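You operate a simulated robot arm through the tools that you are given. There is no shell and no other tool.

Carry out the task below with a simulated robot arm. There is one attempt and no reset: what you move stays moved.

TASK
Make room on the open layer of the half-laid pile for the cream cedar ticket with a wooden foot. At the end: the cream cedar ticket with a wooden foot stands where the cream birch ticket with a wooden foot stood; the cream birch ticket with a wooden foot from the open layer of the half-laid pile is on the laid row of the half-laid pile; the cream corner pad from the open layer of the half-laid pile is on the thick grey board; the orange driver stands where the cream corner pad stood; whatever was shut is shut again. Leave all else as you found it, and nothing knocked over. Set down upright: birch ticket with a wooden foot.
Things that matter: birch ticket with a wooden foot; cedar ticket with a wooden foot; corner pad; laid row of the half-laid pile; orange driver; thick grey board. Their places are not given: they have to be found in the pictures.

The check looks at the end state, three seconds after you hand in, the way a careful person would. Anything else that was tipped, shoved, dropped, spilled or broken makes it a failure.

THE ROBOT
A 6-joint arm with a two-finger parallel gripper, fixed in place. Base frame: the origin is at the foot of the arm, x ahead of it, y to its left, z up; the work surface is at about z = 0. Readings come in mm, degrees, newtons and seconds.
With the tool pointing down near the work surface it reaches from about 120 to 500 mm from the base axis. Its first joint turns from -72.0 to 72.0 degrees. Payload 0.65 kg.
The TCP is the grasp point between the finger pads, 25 mm short of the fingertips. In the tool frame z runs along the fingers and y along their closing line. The gripper opens to 76 mm. The fingers are 18 mm wide and 10 mm thick; the gripper's body (36 by 78 mm) begins 45 mm behind the TCP.
Orientation is that of the tool frame in the base frame, as [roll, pitch, yaw] about the fixed x, y, z axes, in that order (R = Rz(yaw) Ry(pitch) Rx(roll)). With the fingers straight down and closing along the base's y, the tool's x points along the base's -x, its y along +y and its z along -z.

THE INTERFACE
- The arm moves only by the tool nudge_tool. Its argument "targets" is a list of rows, each a list of 7 numbers: the shift along the base's x, y, z in m, then the turn, a rotation vector about the base's x, y, z in rad, then the finger opening in m, from 0 to 0.076. In form: [[dx, dy, dz, rx, ry, rz, grip], ...]. A call has 1 to 20 rows; each row shifts and turns the commanded pose from where the row before left it. Each row takes 0.2 s and may step no farther than 50 mm and 8.6 degrees from the row before; otherwise, or with a gripper value out of range, the whole call is refused. A pose out of reach is approached as far as the arm can. The call stops where the force on the tool passes 40 N (or 10 N more than at its start, if that is more) or the arm is blocked; 0.2 s more then pass. Each finger travels about 108 mm/s and halts on what it meets, pressing with about 24 N; the grip force reading is that of the motor and also rises with nothing between the fingers. The clock runs only during rows and for 0.2 s after the last one: add rows that do not move to give the fingers time. The reply holds the time, the measured pose of the TCP, the force on the tool along the base axes, the opening and the grip force, in the units named above and with some noise, with the torque about the TCP (base axes, N m) and any sound that the robot's microphone picked up.
- Cameras (640 x 400 px; columns grow to the right, rows downward): "scene" is fixed at [62.5, 271.3, 414.8]; the picture's right is [-0.74, -0.67, 0.00], its down [-0.32, 0.35, -0.88] and it looks along [0.59, -0.65, -0.47] (base axes); focal length 319 px, centre (320, 200). "wrist" rides on the gripper at [58, 11, -81] in the tool frame; the picture's right is [-0.18, 0.98, 0.00], its down [-0.75, -0.14, -0.64] and it looks along [-0.63, -0.12, 0.77] (tool axes); focal length 243 px, centre (320, 200).
- snapshot(camera): a new picture of that camera. It takes no simulated time.
- locate(camera, pixels): for up to 12 pixels [column, row] of the newest picture of that camera ("zoom" is the newest enlarged one), the place [x, y, z] in the base frame of the surface seen there, good to about 2 mm. It takes no simulated time.
- enlarge(camera, box): a new picture of the part [left, top, right, bottom] of that camera's present view, enlarged. It takes no simulated time.
- close_job(): hands the job in; it is judged then, once.

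Leave the gripper open and the arm clear of the work at the hand-in unless told otherwise.

The tools are called after "Emit:" as a command line: name --pt "numbers of a row" for each row, then --argument value for the rest, lists and objects as JSON in quotes. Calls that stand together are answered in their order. nudge_tool: Moves the arm, as the interface text tells. Its arguments: {"type":"object","properties":{"targets":{"type":"array","items":{"type":"array","items":{"type":"number"}}}},"required":["targets"]} The other tools are called the same way: snapshot (camera) takes a picture; locate (camera, pixels) gives the place of the surface under pixels of a picture; enlarge (camera, box) takes an enlarged picture of a part of a camera's view; close_job () hands the job in.

At the start:

```text
clock: 0.0
tool_pos: [193.2, -144.4, 276.3]
ee_rot: [180.0, 0.2, 179.9]
ft_force: [0.4, 0.3, 0.1]
ft_torque: [-0.02, -0.02, 0.01]
finger_gap: 75.6
grip_force: 0.0
```

scene: 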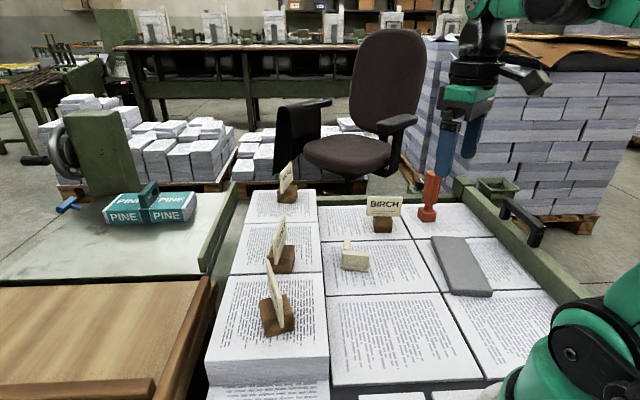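
wrist: 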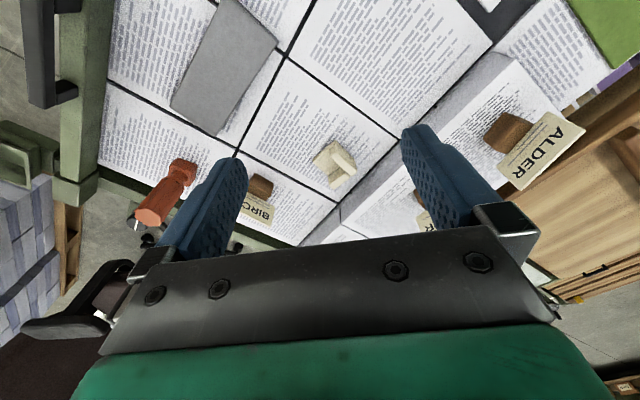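

I see three tickets on the raised row at the left (around 287,180; 280,245; 275,300), the BIRCH ticket at (383,212), the cream corner pad at (354,256), the orange driver at (429,197) and a grey board at (461,265). I'll enlarge these areas to read the labels.

Emit:
enlarge --camera "scene" --box '[220, 150, 380, 250]'

Emit:
enlarge --camera "scene" --box '[200, 240, 360, 340]'

Emit:
enlarge --camera "scene" --box '[330, 150, 520, 300]'

Emit:
enlarge --camera "scene" --box '[0, 150, 240, 300]'

Emit:
enlarge --camera "wrist" --box '[90, 0, 640, 280]'

```text
4.00 times, centred on (300, 200) of scene
```

zoom: 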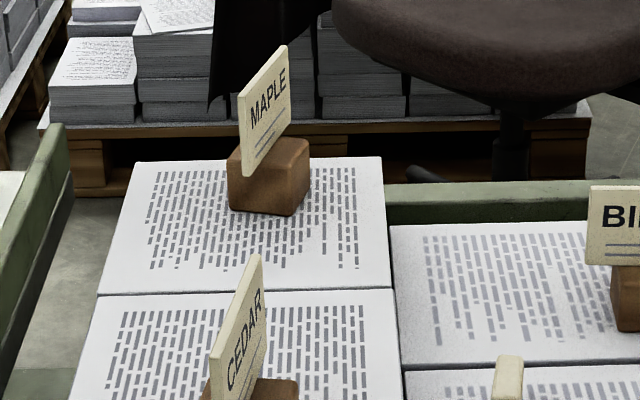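

```text
4.00 times, centred on (280, 290) of scene
```

zoom: 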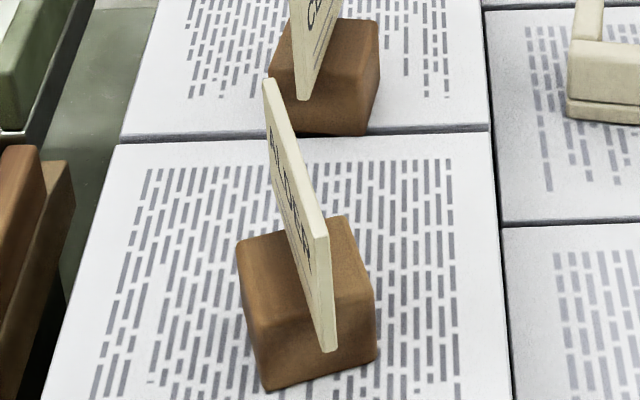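

```text
2.67 times, centred on (425, 225) of scene
```

zoom: 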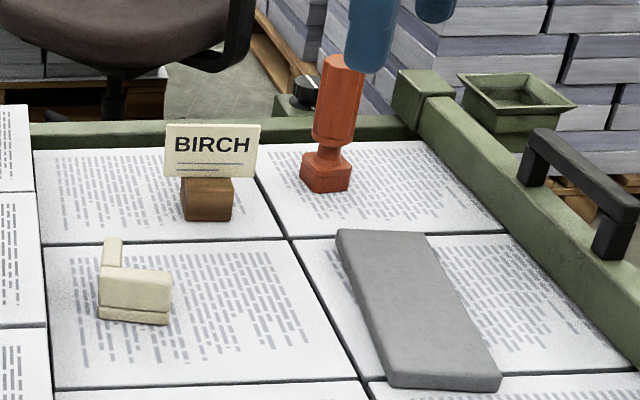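

```text
2.67 times, centred on (120, 225) of scene
```

zoom: 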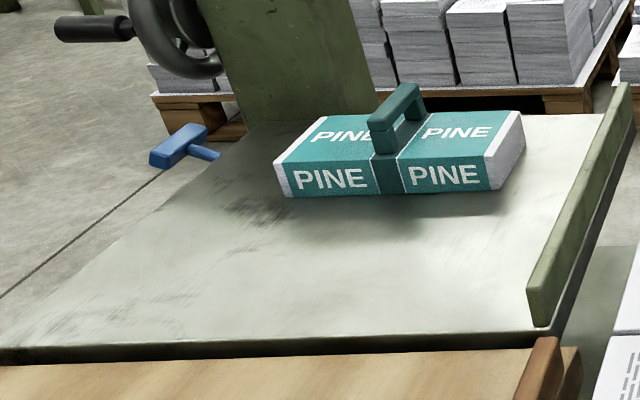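

```text
1.16 times, centred on (365, 140) of wrist
```

zoom: 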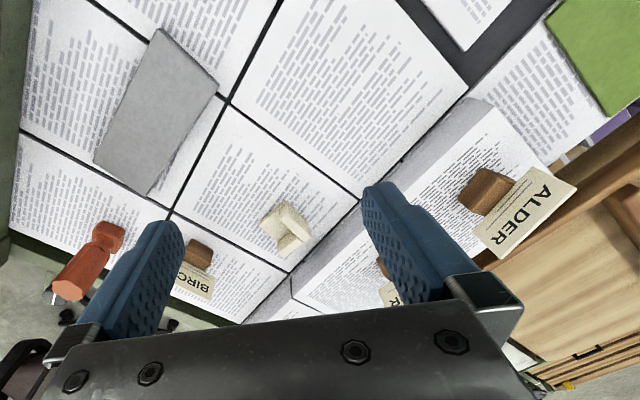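

The row of tickets reads MAPLE, CEDAR, ALDER from back to front, on higher stacks; that is the likely laid row. Next I'll take positions of the objects and surfaces in the scene picture.

Emit:
snapshot --camera "scene"

Emit:
locate --camera "scene" --pixels '[[383, 225], [383, 207], [354, 262], [348, 245], [429, 210], [432, 175], [460, 265], [440, 240], [490, 293], [283, 262], [278, 240], [275, 315]]'

Emit:
locate --camera "scene" --pixels '[[245, 220], [312, 220], [235, 265], [315, 265], [225, 340], [320, 340], [340, 225], [340, 290], [400, 340], [290, 195], [200, 265], [160, 340]]'

Emit:
locate --camera "scene" --pixels '[[260, 194], [315, 190], [320, 205], [395, 205], [405, 235], [470, 205], [480, 190], [520, 210], [140, 215], [150, 190], [530, 225], [545, 285]]'

```text
taken
```

scene: 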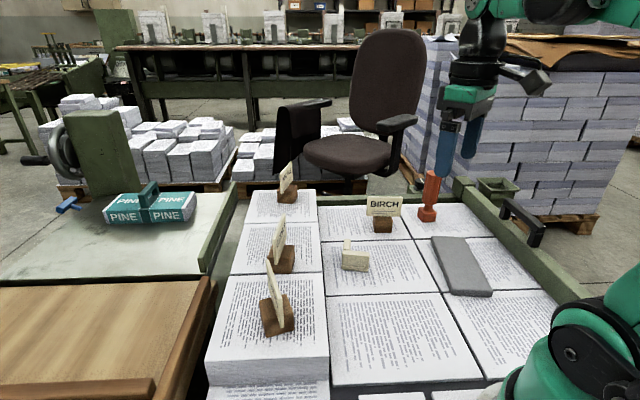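

```text
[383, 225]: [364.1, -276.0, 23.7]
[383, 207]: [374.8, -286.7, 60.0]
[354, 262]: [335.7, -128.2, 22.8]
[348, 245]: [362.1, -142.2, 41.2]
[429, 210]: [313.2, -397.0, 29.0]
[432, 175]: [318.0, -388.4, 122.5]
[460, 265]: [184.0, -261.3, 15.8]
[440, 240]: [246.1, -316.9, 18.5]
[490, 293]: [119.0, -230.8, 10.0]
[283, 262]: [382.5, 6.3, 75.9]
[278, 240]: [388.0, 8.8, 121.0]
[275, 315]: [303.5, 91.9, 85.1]
```

```text
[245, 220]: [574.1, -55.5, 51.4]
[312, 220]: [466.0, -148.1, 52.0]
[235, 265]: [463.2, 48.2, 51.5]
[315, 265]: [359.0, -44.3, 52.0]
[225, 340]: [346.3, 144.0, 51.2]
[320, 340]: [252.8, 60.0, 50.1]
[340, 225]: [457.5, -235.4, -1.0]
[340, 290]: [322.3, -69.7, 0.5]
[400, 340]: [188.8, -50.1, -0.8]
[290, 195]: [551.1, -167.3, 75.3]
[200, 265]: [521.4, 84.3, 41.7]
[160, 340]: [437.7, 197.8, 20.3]
```

```text
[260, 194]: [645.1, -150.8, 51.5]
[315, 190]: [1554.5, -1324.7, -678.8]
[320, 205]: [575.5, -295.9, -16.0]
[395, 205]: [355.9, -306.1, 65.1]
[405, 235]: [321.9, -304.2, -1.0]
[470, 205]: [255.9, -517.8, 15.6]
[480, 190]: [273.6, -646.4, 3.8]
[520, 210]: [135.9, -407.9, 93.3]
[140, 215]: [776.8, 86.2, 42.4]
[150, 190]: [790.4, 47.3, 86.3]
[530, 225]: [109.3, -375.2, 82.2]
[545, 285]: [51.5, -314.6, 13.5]
```

The open layer lies at about z=0 and the ticket row at about z=52, turned about 45° to the base. I'll enlarge each object strongly to measure its corners, starting with BIRCH near (383,212).

Emit:
enlarge --camera "scene" --box '[351, 187, 415, 237]'

```text
8.00 times, centred on (383, 212) of scene
```

zoom: 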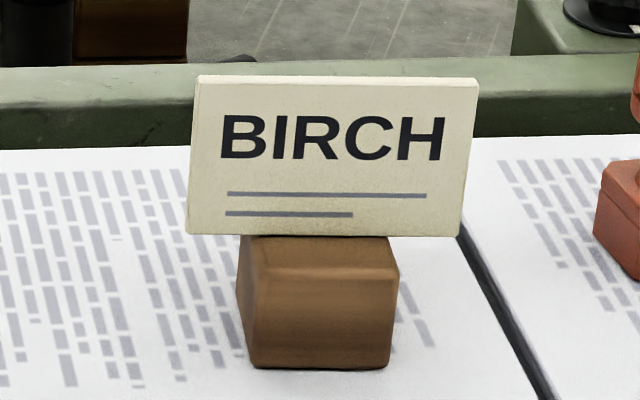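

The BIRCH card sits on top of its block. I'll read card corners and block corners from this enlarged picture.

Emit:
locate --camera "zoom" --pixels '[[202, 90], [468, 92], [192, 228], [455, 230], [248, 280], [388, 285], [260, 362], [382, 362], [248, 246], [385, 246], [200, 79], [470, 81]]'

Emit:
enlarge --camera "scene" --box '[250, 210, 314, 280]'

```text
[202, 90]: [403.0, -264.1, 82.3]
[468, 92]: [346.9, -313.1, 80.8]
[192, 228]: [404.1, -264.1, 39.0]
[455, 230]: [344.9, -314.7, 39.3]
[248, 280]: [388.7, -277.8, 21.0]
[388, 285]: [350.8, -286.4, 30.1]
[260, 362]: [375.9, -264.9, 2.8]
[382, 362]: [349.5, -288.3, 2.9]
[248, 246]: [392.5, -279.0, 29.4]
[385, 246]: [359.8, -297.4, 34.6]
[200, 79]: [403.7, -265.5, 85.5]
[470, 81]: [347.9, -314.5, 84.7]
```

```text
5.71 times, centred on (282, 245) of scene
```

zoom: 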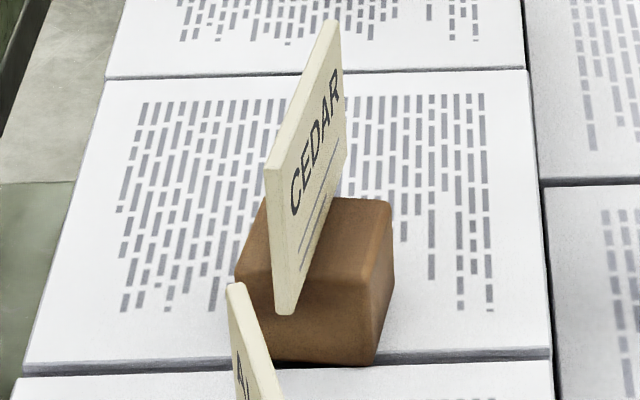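

BIRCH: card runs from (404,-264) to (346,-314), z 39–85; the block is about 35 mm wide and 38 mm high. Now the same for CEDAR in the current enlarged picture.

Emit:
locate --camera "zoom" --pixels '[[335, 30], [272, 172], [283, 305], [340, 160], [300, 330], [365, 340], [385, 215], [365, 265], [250, 250], [245, 280], [300, 350], [370, 355]]'

Emit:
enlarge --camera "scene" --box '[322, 230, 386, 280]'

```text
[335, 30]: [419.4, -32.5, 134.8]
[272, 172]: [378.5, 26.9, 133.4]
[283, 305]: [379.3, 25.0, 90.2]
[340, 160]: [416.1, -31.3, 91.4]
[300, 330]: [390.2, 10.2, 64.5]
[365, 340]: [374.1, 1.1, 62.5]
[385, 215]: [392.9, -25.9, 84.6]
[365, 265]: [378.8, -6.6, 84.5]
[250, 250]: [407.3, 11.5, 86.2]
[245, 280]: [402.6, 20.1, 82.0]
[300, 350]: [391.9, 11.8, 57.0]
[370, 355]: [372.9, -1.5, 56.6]
```

```text
8.00 times, centred on (354, 255) of scene
```

zoom: 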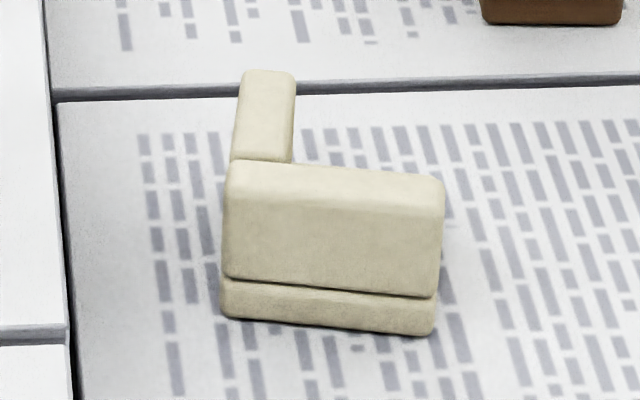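

CEDAR: card centre about (399,-3), top z 135, block top about 87. Next the corner pad in this picture, then the driver.

Emit:
locate --camera "zoom" --pixels '[[235, 170], [438, 185], [228, 270], [430, 290], [226, 312], [430, 328], [250, 78], [290, 80], [238, 155], [290, 158], [330, 180], [330, 300]]'

Emit:
enlarge --camera "scene" --box '[393, 165, 465, 225]'

```text
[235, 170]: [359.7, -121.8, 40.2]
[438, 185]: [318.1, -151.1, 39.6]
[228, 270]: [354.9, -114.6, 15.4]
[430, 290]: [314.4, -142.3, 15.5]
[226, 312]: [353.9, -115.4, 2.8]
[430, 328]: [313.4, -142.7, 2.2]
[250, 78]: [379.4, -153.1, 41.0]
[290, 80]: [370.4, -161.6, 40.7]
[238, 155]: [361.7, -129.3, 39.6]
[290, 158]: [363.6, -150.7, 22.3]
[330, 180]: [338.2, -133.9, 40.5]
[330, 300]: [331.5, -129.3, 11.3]
```

```text
6.67 times, centred on (429, 195) of scene
```

zoom: 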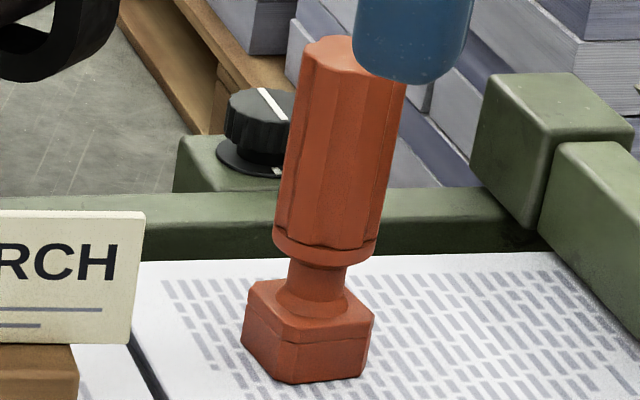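

The pad is an L of two legs, about 41 mm high. Now the driver's points, and a fresh enlargement of the board.

Emit:
locate --camera "zoom" --pixels '[[310, 60], [335, 45], [390, 110], [345, 120], [280, 220], [325, 230], [370, 230], [320, 280], [250, 300], [300, 335], [365, 340], [295, 370]]'

Emit:
enlarge --camera "scene" --box '[420, 225, 510, 305]'

```text
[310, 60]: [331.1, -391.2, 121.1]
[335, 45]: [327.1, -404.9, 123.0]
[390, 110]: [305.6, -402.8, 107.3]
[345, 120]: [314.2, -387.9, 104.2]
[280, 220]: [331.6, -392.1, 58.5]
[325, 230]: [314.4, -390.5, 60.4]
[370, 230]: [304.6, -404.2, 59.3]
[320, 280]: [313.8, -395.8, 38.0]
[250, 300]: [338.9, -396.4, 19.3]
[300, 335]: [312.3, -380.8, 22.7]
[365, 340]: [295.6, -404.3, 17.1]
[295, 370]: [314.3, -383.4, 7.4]
```

```text
5.00 times, centred on (465, 265) of scene
```

zoom: 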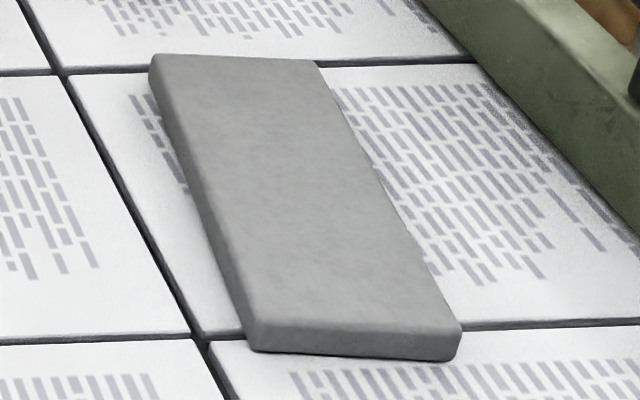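

The driver's handle is about 32 mm thick, axis near (320,-402), top z 123. Now the board's corners.

Emit:
locate --camera "zoom" --pixels '[[155, 60], [312, 66], [255, 318], [455, 328], [258, 345], [445, 355], [300, 190], [240, 110], [360, 280], [60, 70], [200, 335], [150, 100]]'

```text
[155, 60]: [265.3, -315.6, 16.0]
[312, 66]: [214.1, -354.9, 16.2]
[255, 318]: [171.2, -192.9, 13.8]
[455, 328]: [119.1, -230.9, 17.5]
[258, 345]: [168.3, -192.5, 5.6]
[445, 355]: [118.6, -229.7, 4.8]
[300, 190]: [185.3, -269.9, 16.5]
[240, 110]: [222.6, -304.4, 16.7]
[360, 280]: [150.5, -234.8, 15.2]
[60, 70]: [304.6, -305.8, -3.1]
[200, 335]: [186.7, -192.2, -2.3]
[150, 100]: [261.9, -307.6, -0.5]
```

The board's top is z≈16.5, centred near (192,-274), 64 by 155 mm. All needed places are found. I'll now go above BIRCH (375,-289) at height, turning the tool by +40.5° so that the fingers close along the card's normal.

Emit:
nudge_tool --pt "0.026 -0.0206 0 0 0 0.101 0.076" --pt "0.026 -0.0206 0 0 0 0.101 0.076" --pt "0.026 -0.0206 0 0 0 0.101 0.076" --pt "0.026 -0.0206 0 0 0 0.101 0.076" --pt "0.026 -0.0206 0 0 0 0.101 0.076" --pt "0.026 -0.0206 0 0 0 0.101 0.076" --pt "0.026 -0.0206 0 0 0 0.101 0.076" --pt "0 0 0 0 0 0 0.076"

Emit:
snapshot --camera "wrist"

Emit:
snapshot --camera "scene"

```text
clock: 1.8
tool_pos: [348.2, -266.2, 249.0]
ee_rot: [180.0, 0.1, -139.3]
ft_force: [-0.5, -0.2, -0.7]
ft_torque: [0.03, -0.02, -0.01]
finger_gap: 75.9
grip_force: 0.1
out of reach, approached as far as the arm can: row 6, 7
```

```text
taken
```

wrist: 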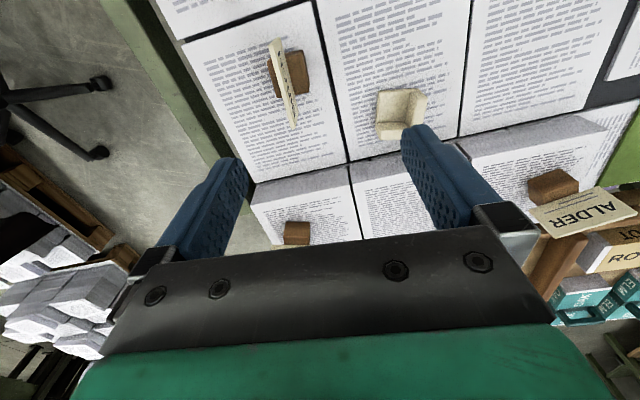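

```text
taken
```

scene: 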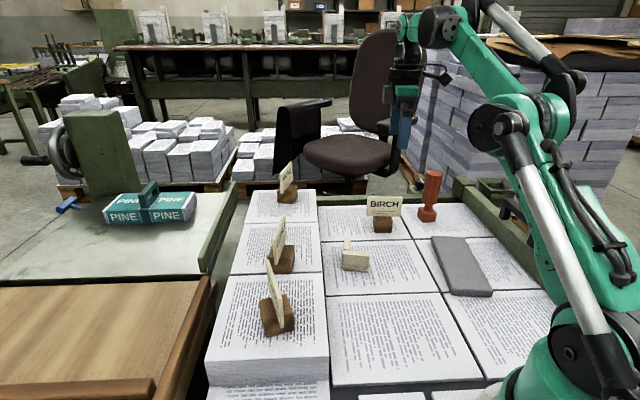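

The reply says the pose at z=276 was out of reach there, so I'll travel lower. The wrist picture shows the BIRCH card (283,80) edge on, the pad (400,112), MAPLE's block (297,232). I'll measure BIRCH and pad from this angle too.

Emit:
enlarge --camera "wrist" --box '[240, 30, 460, 150]'

```text
2.91 times, centred on (350, 90) of wrist
```

zoom: 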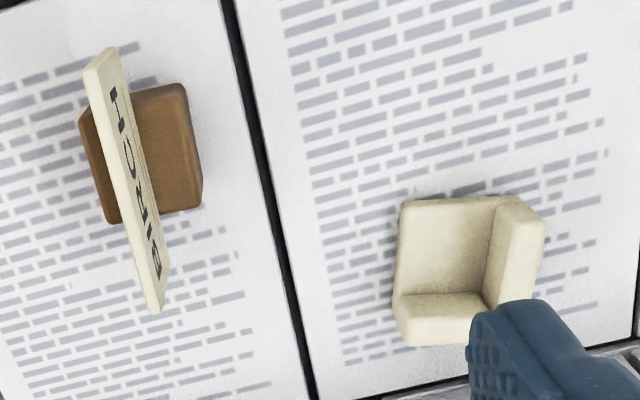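

I'll read the block's and pad's corners in this view.

Emit:
locate --camera "zoom" --pixels '[[178, 92], [198, 195], [150, 95], [168, 205], [88, 125], [110, 212], [113, 55], [160, 300], [405, 205], [515, 205], [400, 300], [410, 335]]'

Emit:
locate --camera "zoom" --pixels '[[540, 225], [510, 215], [495, 290], [440, 320], [450, 300], [430, 220], [450, 260], [485, 230], [500, 240], [470, 320], [400, 260], [530, 290]]'

```text
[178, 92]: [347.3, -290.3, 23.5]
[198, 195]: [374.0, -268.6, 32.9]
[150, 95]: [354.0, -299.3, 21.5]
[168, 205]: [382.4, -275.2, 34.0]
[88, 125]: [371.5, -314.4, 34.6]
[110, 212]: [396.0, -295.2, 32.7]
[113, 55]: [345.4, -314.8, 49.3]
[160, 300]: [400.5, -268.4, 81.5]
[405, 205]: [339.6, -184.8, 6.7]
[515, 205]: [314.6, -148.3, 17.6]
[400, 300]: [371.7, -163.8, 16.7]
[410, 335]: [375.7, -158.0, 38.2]
```

```text
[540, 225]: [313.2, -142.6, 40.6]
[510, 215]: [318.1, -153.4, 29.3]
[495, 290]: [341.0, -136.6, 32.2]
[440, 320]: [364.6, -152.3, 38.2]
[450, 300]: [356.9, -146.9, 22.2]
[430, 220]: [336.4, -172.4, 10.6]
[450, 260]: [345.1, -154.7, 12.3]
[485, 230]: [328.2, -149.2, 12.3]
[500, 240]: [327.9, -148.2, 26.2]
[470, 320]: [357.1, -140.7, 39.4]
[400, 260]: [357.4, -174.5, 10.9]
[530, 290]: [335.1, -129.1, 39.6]
```

BIRCH block centre comes out near (373,-291), turned about 40°. The pad is a 50 mm square base about 12 mm high with two 11 mm walls up to z 40, centre about (347,-150). I'll go down 80 mm first and read where the arm really is, since the last rows were beyond reach.

Emit:
nudge_tool --pt "0 0 -0.04 0 0 0 0.076" --pt "0 0 -0.04 0 0 0 0.076" --pt "0 0 0 0 0 0 0.076"

```text
clock: 2.6
tool_pos: [346.4, -265.1, 166.9]
ee_rot: [-180.0, 0.1, -139.4]
ft_force: [0.7, 0.0, 0.7]
ft_torque: [0.0, 0.01, 0.01]
finger_gap: 76.1
grip_force: 0.1
```

The arm is at (346,-265,167). I'll move over the block at (373,-290.5), z 125, with tips at z 100, still above the card top at 85, and check the picture.

Emit:
nudge_tool --pt "0.0133 -0.0127 -0.016 0 0 0 0.076" --pt "0.0133 -0.0127 -0.026 0 0 0 0.076" --pt "0 0 0 0 0 0 0.076"

Emit:
snapshot --camera "wrist"

Emit:
enlarge --camera "scene" --box '[335, 150, 447, 250]'

```text
clock: 3.4
tool_pos: [372.4, -292.1, 125.1]
ee_rot: [-180.0, 0.1, -139.5]
ft_force: [0.2, -0.1, 0.6]
ft_torque: [-0.02, 0.0, 0.03]
finger_gap: 76.0
grip_force: 0.1
```

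```text
taken
```

wrist: 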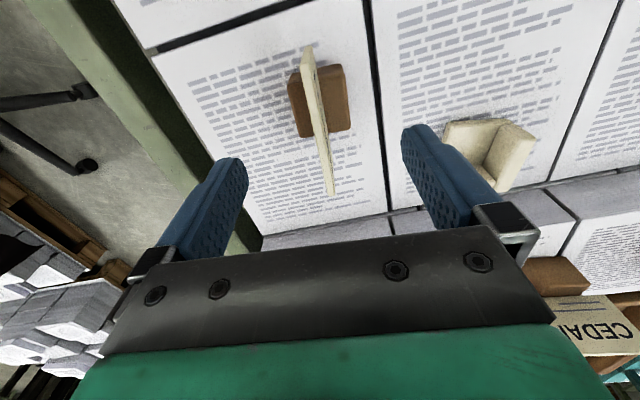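

```text
4.00 times, centred on (391, 200) of scene
```

zoom: 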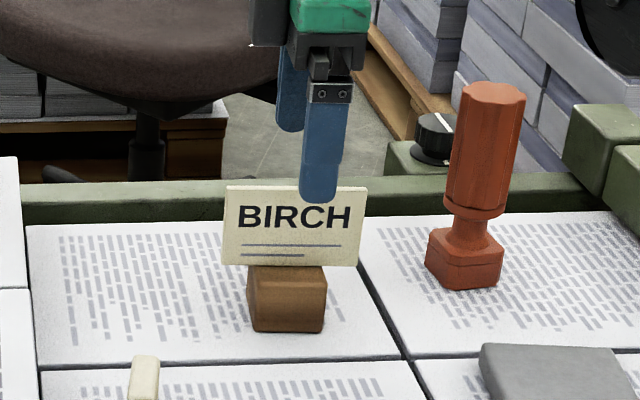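

The card (318,120) lies midway between the fingers (235 and 415). I'll descend straight to TCP z≈45, tips at z 20 beside the block and the gripper body just above the card top.

Emit:
nudge_tool --pt "0 0.001 -0.03 0 0 0 0.076" --pt "0 0 -0.03 0 0 0 0.076" --pt "0 0 -0.0195 0 0 0 0.076" --pt "0 0 0 0 0 0 0.076"

Emit:
snapshot --camera "wrist"

Emit:
enlarge --camera "scene" --box '[335, 150, 447, 250]'

```text
clock: 4.4
tool_pos: [373.6, -290.5, 45.2]
ee_rot: [-180.0, 0.1, -139.4]
ft_force: [0.8, -0.3, 0.3]
ft_torque: [0.01, -0.01, 0.03]
finger_gap: 75.8
grip_force: 0.1
```

```text
taken
```

wrist: 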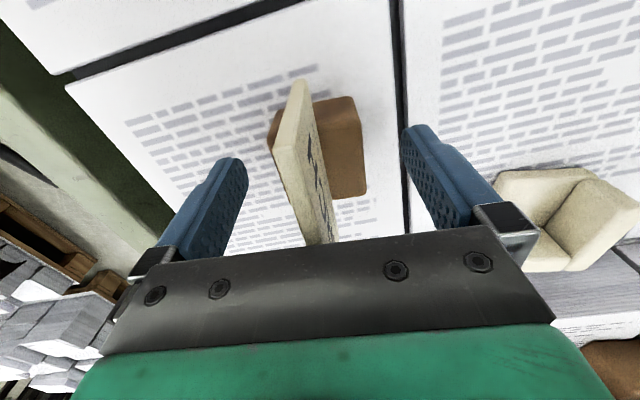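

```text
4.00 times, centred on (391, 200) of scene
```

zoom: 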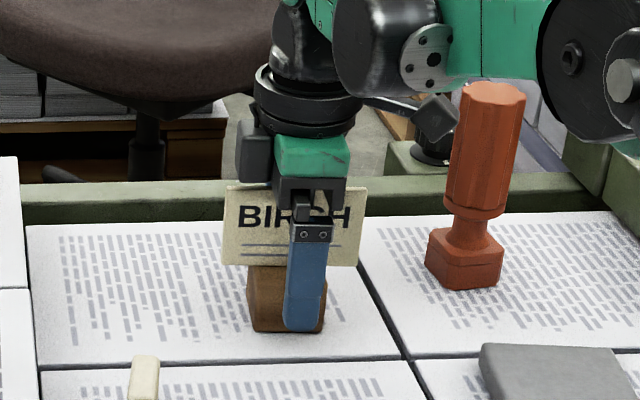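

The finger in the scene picture looks a few mm to the right of the block's middle. I'll measure the block's visible top corners in the wrist picture.

Emit:
locate --camera "wrist" --pixels '[[349, 100], [360, 188], [320, 105], [338, 195], [275, 115], [297, 85], [330, 235], [357, 140]]'

Emit:
locate --camera "zoom" --pixels '[[305, 320], [305, 280], [255, 320], [320, 325], [252, 285], [322, 285], [228, 200], [362, 205]]'

```text
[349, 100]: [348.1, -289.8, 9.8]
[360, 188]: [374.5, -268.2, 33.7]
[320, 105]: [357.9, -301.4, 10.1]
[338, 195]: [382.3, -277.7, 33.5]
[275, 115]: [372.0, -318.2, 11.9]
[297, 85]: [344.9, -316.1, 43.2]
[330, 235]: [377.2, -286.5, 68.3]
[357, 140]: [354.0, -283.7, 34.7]
```

```text
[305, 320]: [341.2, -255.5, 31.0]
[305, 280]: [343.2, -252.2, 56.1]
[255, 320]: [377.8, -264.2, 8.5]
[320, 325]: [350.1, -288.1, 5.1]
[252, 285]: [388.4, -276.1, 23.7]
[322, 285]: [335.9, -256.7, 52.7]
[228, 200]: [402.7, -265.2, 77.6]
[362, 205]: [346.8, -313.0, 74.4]
```

Front face centre is (362,-277), which gives a block centre of (374,-291): the TCP is centred. Closing the fingers.

Emit:
nudge_tool --pt "0 0 0 0 0 0 0.05" --pt "0 0 0 0 0 0 0.03" --pt "0 0 0 0 0 0 0.025" --pt "0 0 0 0 0 0 0.025"

```text
clock: 5.4
tool_pos: [373.7, -290.3, 46.0]
ee_rot: [-180.0, 0.2, -139.3]
ft_force: [-1.0, -0.9, 0.7]
ft_torque: [0.05, 0.0, 0.0]
finger_gap: 38.8
grip_force: 24.2
```

The fingers hold the block at 38.8 mm with 24 N. I'll lift in small steps to z≈150 and look.

Emit:
nudge_tool --pt "0 0 0.01 0 0 0 0.025" --pt "0 0 0.03 0 0 0 0.025" --pt "0 0 0.035 0 0 0 0.025" --pt "0 0 0.03 0 0 0 0.025" --pt "0 0 0 0 0 0 0.025"

Emit:
snapshot --camera "scene"

Emit:
snapshot --camera "wrist"

```text
clock: 6.6
tool_pos: [373.6, -289.0, 150.3]
ee_rot: [-180.0, 0.1, -139.4]
ft_force: [0.3, -0.1, -0.9]
ft_torque: [-0.02, 0.01, 0.0]
finger_gap: 38.8
grip_force: 24.1
```

```text
taken
```

scene: 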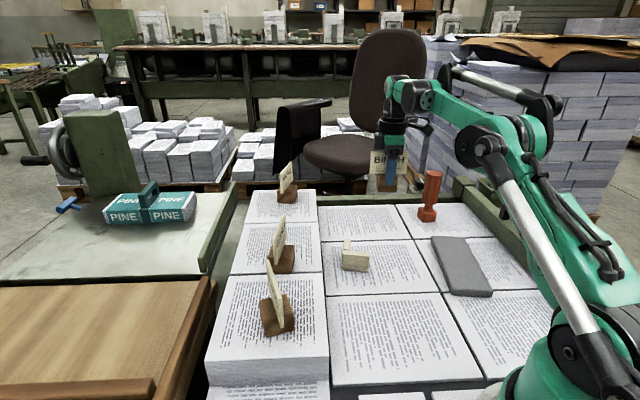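

```text
taken
```

wrist: 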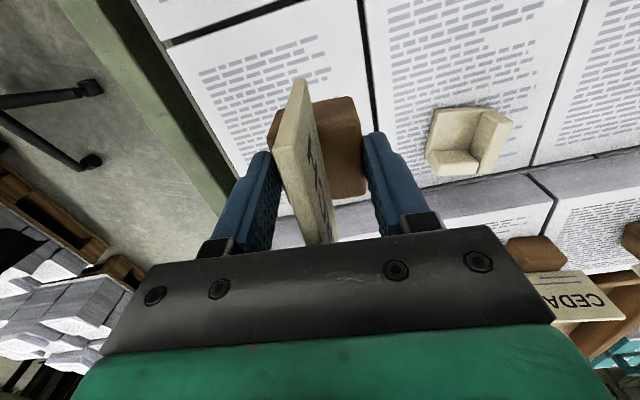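

BIRCH hangs upright in the fingers. A free spot on the laid row is between CEDAR and MAPLE near (468,-85). I'll carry it there with TCP z≈132, its bottom at z≈86 over the row's 52.

Emit:
nudge_tool --pt "0.0188 0.0408 -0.004 0 0 0 0.025" --pt "0.0188 0.0408 -0.004 0 0 0 0.025" --pt "0.0188 0.0408 -0.004 0 0 0 0.025" --pt "0.0188 0.0408 -0.004 0 0 0 0.025" --pt "0.0188 0.0408 -0.003 0 0 0 0.025" --pt "0 0 0 0 0 0 0.025"

Emit:
snapshot --camera "wrist"

Emit:
enlarge --camera "scene" --box '[230, 130, 374, 250]'

```text
clock: 8.0
tool_pos: [467.5, -86.0, 131.8]
ee_rot: [180.0, 0.1, -139.4]
ft_force: [-1.6, 0.6, -0.2]
ft_torque: [0.02, -0.03, 0.0]
finger_gap: 38.7
grip_force: 23.7
```

```text
taken
```

wrist: 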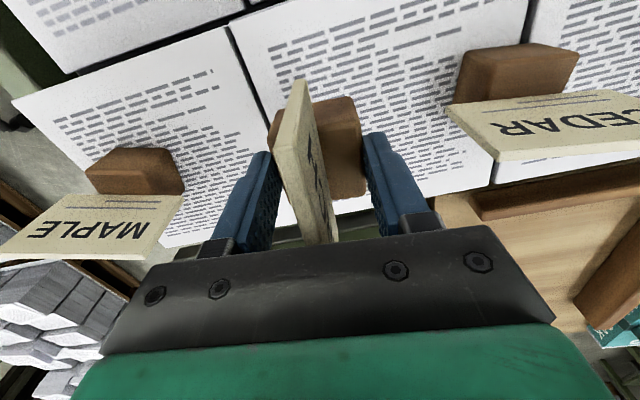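

```text
3.33 times, centred on (302, 190) of scene
```

zoom: 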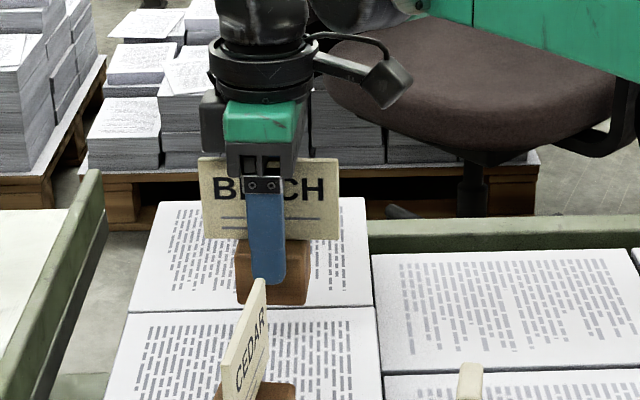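

The spot beneath is clear. I'll lower 33 mm, then in small steps until contact shows.

Emit:
nudge_tool --pt "0 0 -0.02 0 0 0 0.025" --pt "0 0 -0.012 0 0 0 0.025" --pt "0 0 0 0 0 0 0.025"

```text
clock: 8.8
tool_pos: [467.4, -85.7, 100.0]
ee_rot: [180.0, 0.0, -139.3]
ft_force: [-0.3, -0.1, 0.0]
ft_torque: [-0.01, 0.04, 0.01]
finger_gap: 39.0
grip_force: 23.7
```

No contact yet at z=100. Continuing down by 1 mm steps.

Emit:
nudge_tool --pt "0 0 -0.001 0 0 0 0.025" --pt "0 0 -0.001 0 0 0 0.025" --pt "0 0 0 0 0 0 0.025"

Emit:
enlarge --camera "scene" --box '[254, 150, 334, 210]'

```text
clock: 9.6
tool_pos: [467.4, -85.4, 98.0]
ee_rot: [-180.0, 0.1, -139.4]
ft_force: [0.1, 0.7, 0.1]
ft_torque: [-0.01, -0.01, 0.03]
finger_gap: 38.9
grip_force: 23.9
```

```text
6.67 times, centred on (294, 180) of scene
```

zoom: 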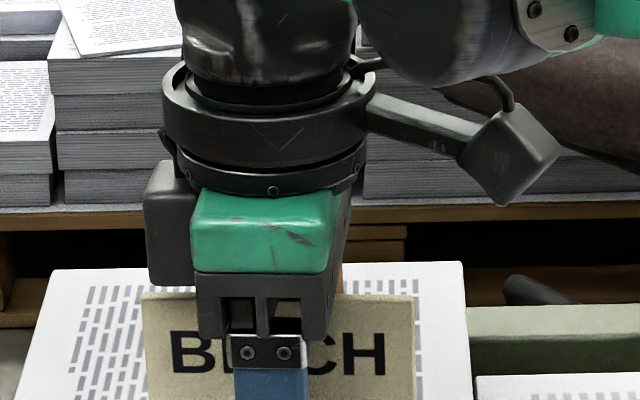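

Still no load at z=98. Two more half-millimetre steps, then check.

Emit:
nudge_tool --pt "0 0 -0.0007 0 0 0 0.025" --pt "0 0 0 0 0 0 0.025" --pt "0 0 -0.0007 0 0 0 0.025" --pt "0 0 0 0 0 0 0.025"

```text
clock: 10.6
tool_pos: [466.6, -85.2, 96.1]
ee_rot: [-180.0, 0.1, -139.4]
ft_force: [-0.2, 0.1, -0.7]
ft_torque: [-0.01, 0.0, -0.03]
finger_gap: 39.1
grip_force: 23.9
```

Emit:
enlarge --camera "scene" --box '[254, 180, 334, 240]'

Emit:
nudge_tool --pt "0 0 -0.0005 0 0 0 0.025" --pt "0 0 0 0 0 0 0.025"

```text
6.67 times, centred on (294, 210) of scene
```

zoom: 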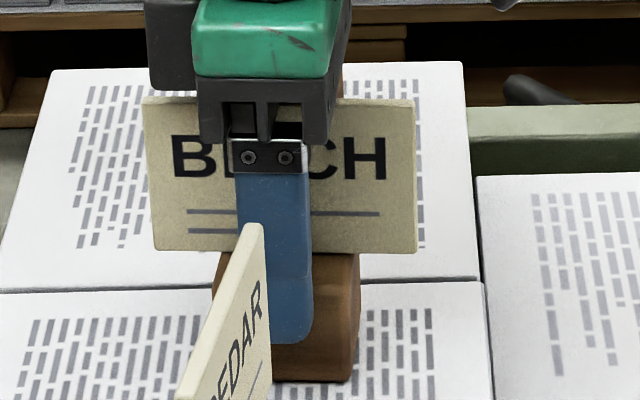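

```text
clock: 11.2
tool_pos: [466.0, -85.8, 97.0]
ee_rot: [179.9, 0.1, -139.5]
ft_force: [-0.3, 0.0, -0.6]
ft_torque: [0.02, 0.0, -0.01]
finger_gap: 38.8
grip_force: 24.5
```

Readings scatter by about 1 mm and no load shows. I'll go on in 0.5 mm steps watching the force.

Emit:
nudge_tool --pt "0 0 -0.0005 0 0 0 0.025" --pt "0 0 0 0 0 0 0.025"

Emit:
nudge_tool --pt "0 0 -0.0005 0 0 0 0.025" --pt "0 0 0 0 0 0 0.025"

```text
clock: 11.8
tool_pos: [466.9, -85.6, 96.4]
ee_rot: [-180.0, 0.0, -139.3]
ft_force: [-0.5, -1.0, -0.2]
ft_torque: [0.0, -0.01, -0.05]
finger_gap: 39.2
grip_force: 24.0
```

```text
clock: 12.4
tool_pos: [466.4, -86.2, 95.4]
ee_rot: [180.0, 0.2, -139.4]
ft_force: [-1.4, 1.5, 14.9]
ft_torque: [0.03, 0.04, -0.01]
finger_gap: 39.2
grip_force: 24.0
```

Contact: 15 N upward at z≈95.4. I'll ease back 0.4 mm and open gently to 60 mm.

Emit:
nudge_tool --pt "0 0 0.0004 0 0 0 0.025" --pt "0 0 0 0 0 0 0.04" --pt "0 0 0 0 0 0 0.046" --pt "0 0 0 0 0 0 0.06" --pt "0 0 0 0 0 0 0.06"

Emit:
snapshot --camera "wrist"

Emit:
enlarge --camera "scene" --box '[254, 170, 334, 230]'

```text
clock: 13.6
tool_pos: [466.9, -86.0, 96.5]
ee_rot: [179.9, 0.0, -139.4]
ft_force: [0.6, -0.8, -0.1]
ft_torque: [0.03, -0.01, 0.0]
finger_gap: 59.8
grip_force: 0.1
```

```text
taken
```

wrist: 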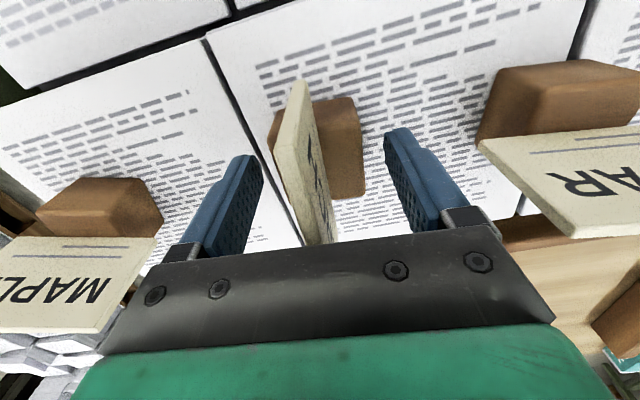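

```text
6.67 times, centred on (294, 200) of scene
```

zoom: 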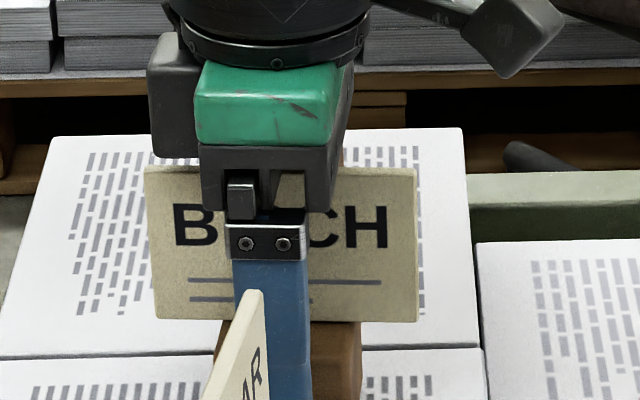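

BIRCH stands on the laid row. I'll rise straight up, in two stages since reach shrinks with height.

Emit:
nudge_tool --pt "0 0 0.02 0 0 0 0.06" --pt "0 0 0.02 0 0 0 0.06" --pt "0 0 0.015 0 0 0 0.06" --pt "0 0 0 0 0 0 0.06"

Emit:
nudge_tool --pt "0 0 0.012 0 0 0 0.06" --pt "0 0 0.01 0 0 0 0.06" --pt "0 0 0 0 0 0 0.06"

Emit:
snapshot --camera "wrist"

Emit:
snapshot --camera "scene"

```text
clock: 14.6
tool_pos: [468.0, -86.0, 152.0]
ee_rot: [180.0, 0.0, -139.4]
ft_force: [0.7, 0.3, 0.0]
ft_torque: [-0.02, -0.03, 0.01]
finger_gap: 60.0
grip_force: 0.0
```

```text
clock: 15.4
tool_pos: [465.9, -85.6, 172.7]
ee_rot: [-180.0, 0.1, -139.4]
ft_force: [0.7, -0.6, -0.2]
ft_torque: [0.01, 0.0, -0.01]
finger_gap: 59.7
grip_force: 0.0
```

```text
taken
```

wrist: 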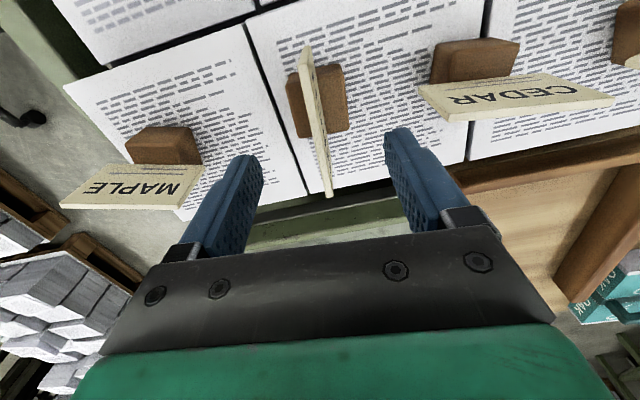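

```text
taken
```

scene: 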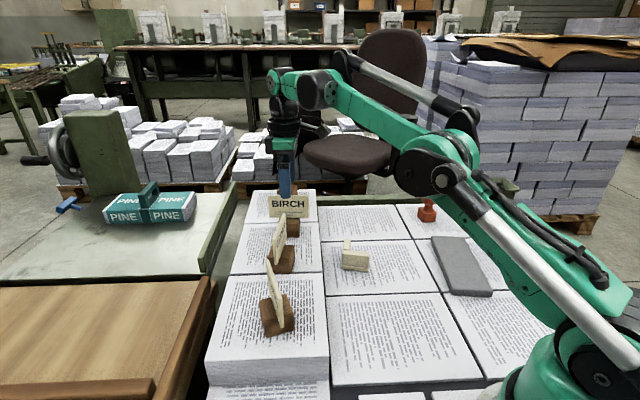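

BIRCH stands upright on the row at (297,205) and clear of CEDAR and MAPLE. Now I'll go to above CEDAR at (398.5,-3.5), rising to z 200 and turning −96° so the fingers straddle its card.

Emit:
nudge_tool --pt "-0.0056 0.0069 0.006 0 0 -0.1398 0.07" --pt "-0.0056 0.0069 0.006 0 0 -0.1398 0.076" --pt "-0.0056 0.0069 0.006 0 0 -0.1398 0.076" --pt "-0.0056 0.0069 0.006 0 0 -0.1398 0.076" --pt "-0.0056 0.0069 0.004 0 0 -0.1398 0.076" --pt "-0.0056 0.0069 0 0 0 -0.1398 0.076" --pt "-0.0056 0.0069 0 0 0 -0.1398 0.076" --pt "-0.0056 0.0069 0 0 0 -0.1398 0.076" --pt "-0.0056 0.0069 0 0 0 -0.1398 0.076" --pt "-0.0056 0.0069 0 0 0 -0.1398 0.076" --pt "-0.0056 0.0069 0 0 0 -0.1398 0.076" --pt "-0.0056 0.0069 0 0 0 -0.1398 0.076" --pt "0 0 0 0 0 0 0.076"

Emit:
snapshot --camera "wrist"

Emit:
snapshot --camera "scene"

```text
clock: 18.2
tool_pos: [399.6, -3.3, 201.7]
ee_rot: [180.0, 0.1, 124.3]
ft_force: [-0.6, 0.1, 0.6]
ft_torque: [-0.02, 0.02, -0.01]
finger_gap: 76.0
grip_force: 0.1
```

```text
taken
```

wrist: 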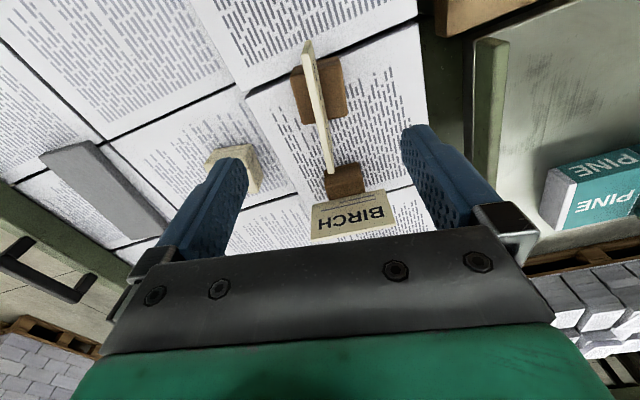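

```text
taken
```

scene: 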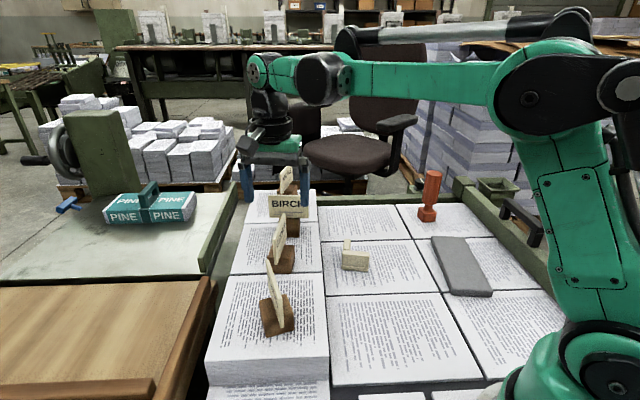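

The CEDAR card (318,105) lies between the fingers. I'll measure its block corners from this view.

Emit:
enlarge --camera "wrist" --box '[270, 30, 380, 180]'

```text
2.67 times, centred on (325, 105) of wrist
```

zoom: 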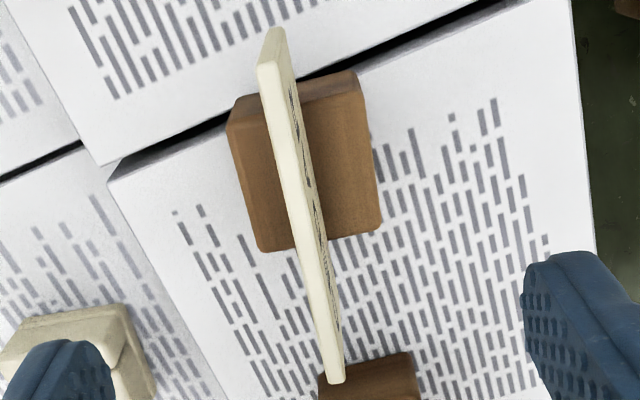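

Emit:
locate --camera "zoom" --pixels '[[240, 125], [265, 245], [290, 238], [355, 98], [375, 220], [340, 232], [320, 105], [258, 110], [270, 50], [335, 375], [247, 180], [365, 160]]'

```text
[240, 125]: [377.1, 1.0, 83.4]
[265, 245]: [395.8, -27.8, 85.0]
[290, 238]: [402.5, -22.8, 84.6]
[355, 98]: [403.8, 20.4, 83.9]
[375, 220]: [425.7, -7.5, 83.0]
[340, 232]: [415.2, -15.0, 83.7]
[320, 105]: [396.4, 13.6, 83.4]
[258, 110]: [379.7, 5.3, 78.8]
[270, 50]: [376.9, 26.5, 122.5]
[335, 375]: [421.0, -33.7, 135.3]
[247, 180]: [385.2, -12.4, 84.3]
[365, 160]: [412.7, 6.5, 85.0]
```

Block centre is about (400.6,-3.5), edges at 35°: well matched. I'll go down to TCP z≈97, fingers around the block.

Emit:
nudge_tool --pt "0.001 0 -0.03 0 0 0.012 0.076" --pt "0 0 -0.03 0 0 0 0.076" --pt "0 0 -0.025 0 0 0 0.076" --pt "0 0 -0.0195 0 0 0 0.076" --pt "0 0 0 0 0 0 0.076"

Emit:
snapshot --camera "wrist"

```text
clock: 19.4
tool_pos: [400.8, -1.6, 95.1]
ee_rot: [-179.9, 0.0, 125.1]
ft_force: [-0.5, 0.0, -0.6]
ft_torque: [-0.01, 0.01, 0.01]
finger_gap: 75.9
grip_force: 0.0
```

```text
taken
```

wrist: 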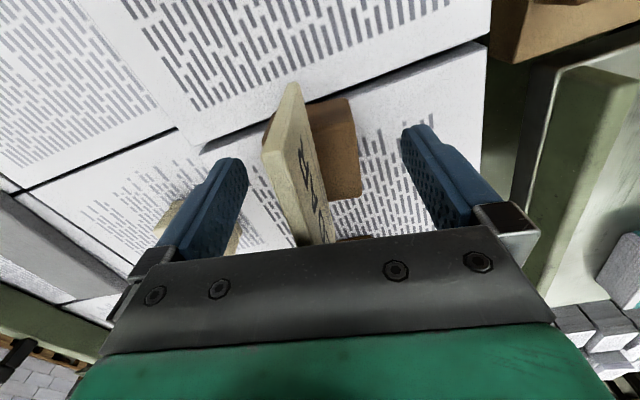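

No force; the block (310,150) is centred between the fingers. Closing.

Emit:
nudge_tool --pt "0 0 0 0 0 0 0.05" --pt "0 0 0 0 0 0 0.03" --pt "0 0 0 0 0 0 0.025" --pt "0 0 0 0 0 0 0.025"

```text
clock: 20.4
tool_pos: [401.0, -1.7, 95.7]
ee_rot: [179.9, 0.2, 125.1]
ft_force: [1.2, 0.7, -0.3]
ft_torque: [0.0, -0.02, -0.02]
finger_gap: 38.9
grip_force: 23.8
```

CEDAR is held at 38.9 mm. I'll lift 55 mm, then swing inwards around BIRCH, via (331,-102), to above BIRCH's old place (373.7,-290.3), turning −84.6° so the card stands as BIRCH's did.

Emit:
nudge_tool --pt "0 0 0.01 0 0 0 0.025" --pt "0 0 0.025 0 0 0 0.025" --pt "0 0 0.02 0 0 0 0.025" --pt "0 0 0 0 0 0 0.025"

Emit:
nudge_tool --pt "-0.0175 -0.025 0 0 0 -0.1342 0.025" --pt "-0.0175 -0.025 0 0 0 -0.1342 0.025" --pt "-0.0175 -0.025 0 0 0 -0.1342 0.025" --pt "-0.0175 -0.025 0 0 0 -0.1342 0.025" --pt "0.0061 -0.0269 0 0 0 -0.1342 0.025" --pt "0.0061 -0.0269 0 0 0 -0.1342 0.025" --pt "0.0061 -0.0269 0 0 0 -0.1342 0.025" --pt "0.0061 -0.0269 0 0 0 -0.1342 0.025" --pt "0.0061 -0.0269 0 0 0 -0.1342 0.025" --pt "0.0061 -0.0269 0 0 0 -0.1342 0.025" --pt "0.0061 -0.0269 0 0 0 -0.1342 0.025" --pt "0 0 0 0 0 0 0.025" --pt "0 0 0 0 0 0 0.025"

Emit:
snapshot --camera "wrist"

Emit:
snapshot --camera "scene"

```text
clock: 21.4
tool_pos: [401.4, -1.8, 152.5]
ee_rot: [180.0, 0.2, 125.0]
ft_force: [-0.5, -0.7, 0.7]
ft_torque: [-0.03, 0.01, 0.02]
finger_gap: 39.0
grip_force: 24.2
```

```text
clock: 24.2
tool_pos: [372.2, -289.5, 152.4]
ee_rot: [179.9, 0.2, 40.6]
ft_force: [-0.4, 0.8, -0.4]
ft_torque: [0.01, 0.02, 0.0]
finger_gap: 39.1
grip_force: 24.5
```

```text
taken
```

wrist: 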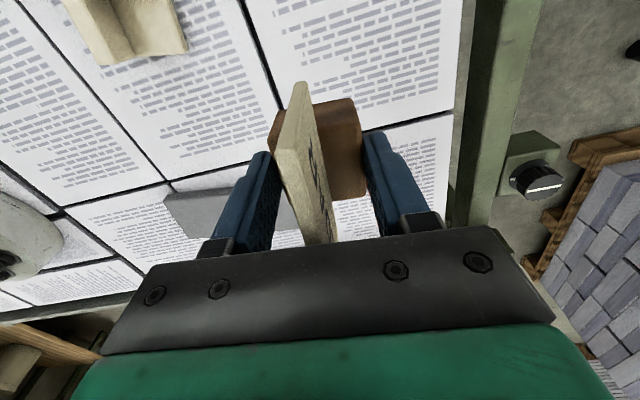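

```text
taken
```

scene: 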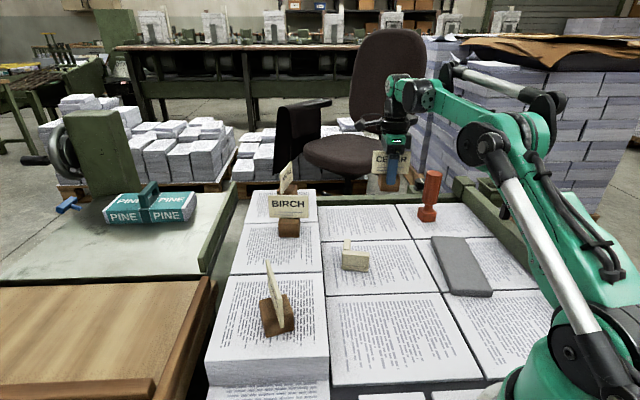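

CEDAR hangs above BIRCH's old place, facing the same way. Lowering to z≈49, then in 1 mm steps.

Emit:
nudge_tool --pt "0 0 -0.03 0 0 0 0.025" --pt "0 0 -0.03 0 0 0 0.025" --pt "0 0 -0.025 0 0 0 0.025" --pt "0 0 -0.018 0 0 0 0.025" --pt "0 0 0 0 0 0 0.025"

Emit:
nudge_tool --pt "0 0 -0.001 0 0 0 0.025" --pt "0 0 0 0 0 0 0.025" --pt "0 0 -0.001 0 0 0 0.025" --pt "0 0 0 0 0 0 0.025"

```text
clock: 25.4
tool_pos: [374.7, -289.9, 48.8]
ee_rot: [-180.0, 0.1, 40.4]
ft_force: [-0.8, 0.7, -0.5]
ft_torque: [0.02, 0.01, -0.01]
finger_gap: 38.9
grip_force: 23.8
```

```text
clock: 26.4
tool_pos: [372.8, -291.8, 46.7]
ee_rot: [180.0, 0.0, 40.4]
ft_force: [-0.4, -0.5, -0.5]
ft_torque: [0.03, 0.01, -0.04]
finger_gap: 39.0
grip_force: 23.9
```

No contact yet at 46.7; further half-millimetre steps.

Emit:
nudge_tool --pt "0 0 -0.0005 0 0 0 0.025" --pt "0 0 0 0 0 0 0.025"

Emit:
nudge_tool --pt "0 0 -0.0005 0 0 0 0.025" --pt "0 0 0 0 0 0 0.025"

Emit:
nudge_tool --pt "0 0 -0.0005 0 0 0 0.025" --pt "0 0 0 0 0 0 0.025"

```text
clock: 27.0
tool_pos: [373.5, -290.9, 44.7]
ee_rot: [180.0, 0.1, 40.4]
ft_force: [0.1, -0.8, -0.2]
ft_torque: [-0.01, -0.06, 0.01]
finger_gap: 38.9
grip_force: 24.5
```

```text
clock: 27.6
tool_pos: [373.7, -290.4, 45.0]
ee_rot: [179.9, 0.0, 40.5]
ft_force: [-0.6, -0.5, -0.6]
ft_torque: [0.02, 0.04, 0.01]
finger_gap: 39.1
grip_force: 24.5
```

```text
clock: 28.2
tool_pos: [371.9, -291.7, 44.6]
ee_rot: [180.0, 0.0, 40.5]
ft_force: [0.5, 0.5, 1.7]
ft_torque: [0.01, 0.01, -0.02]
finger_gap: 39.2
grip_force: 23.9
```

A first touch, 1.7 N, shows. One last 0.3 mm, then release gently.

Emit:
nudge_tool --pt "0 0 -0.0003 0 0 0 0.025" --pt "0 0 0 0 0 0 0.025"

```text
clock: 28.8
tool_pos: [372.7, -290.7, 45.5]
ee_rot: [180.0, 0.1, 40.6]
ft_force: [-3.2, -0.5, 9.9]
ft_torque: [-0.03, 0.2, 0.0]
finger_gap: 38.9
grip_force: 23.6
```

Contact with about 10 N. Easing 0.2 mm and opening.

Emit:
nudge_tool --pt "0 0 0.0002 0 0 0 0.025" --pt "0 0 0 0 0 0 0.04" --pt "0 0 0 0 0 0 0.046" --pt "0 0 0 0 0 0 0.066" --pt "0 0 0 0 0 0 0.066"

Emit:
enlarge --camera "scene" --box '[335, 150, 447, 250]'

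```text
clock: 30.0
tool_pos: [372.8, -291.0, 45.0]
ee_rot: [180.0, 0.1, 40.5]
ft_force: [-0.6, -0.2, 0.3]
ft_torque: [-0.01, -0.01, 0.0]
finger_gap: 66.0
grip_force: 0.0
```

```text
4.00 times, centred on (391, 200) of scene
```

zoom: 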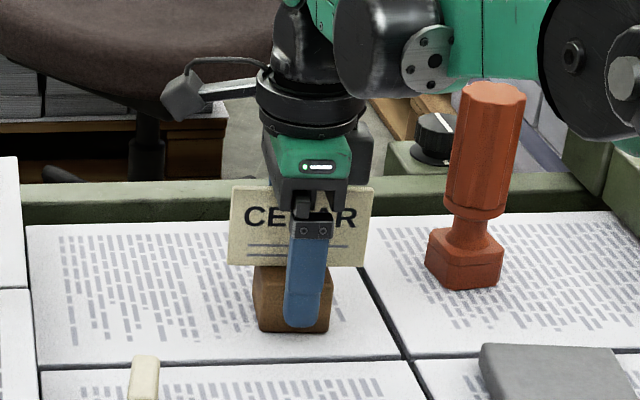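

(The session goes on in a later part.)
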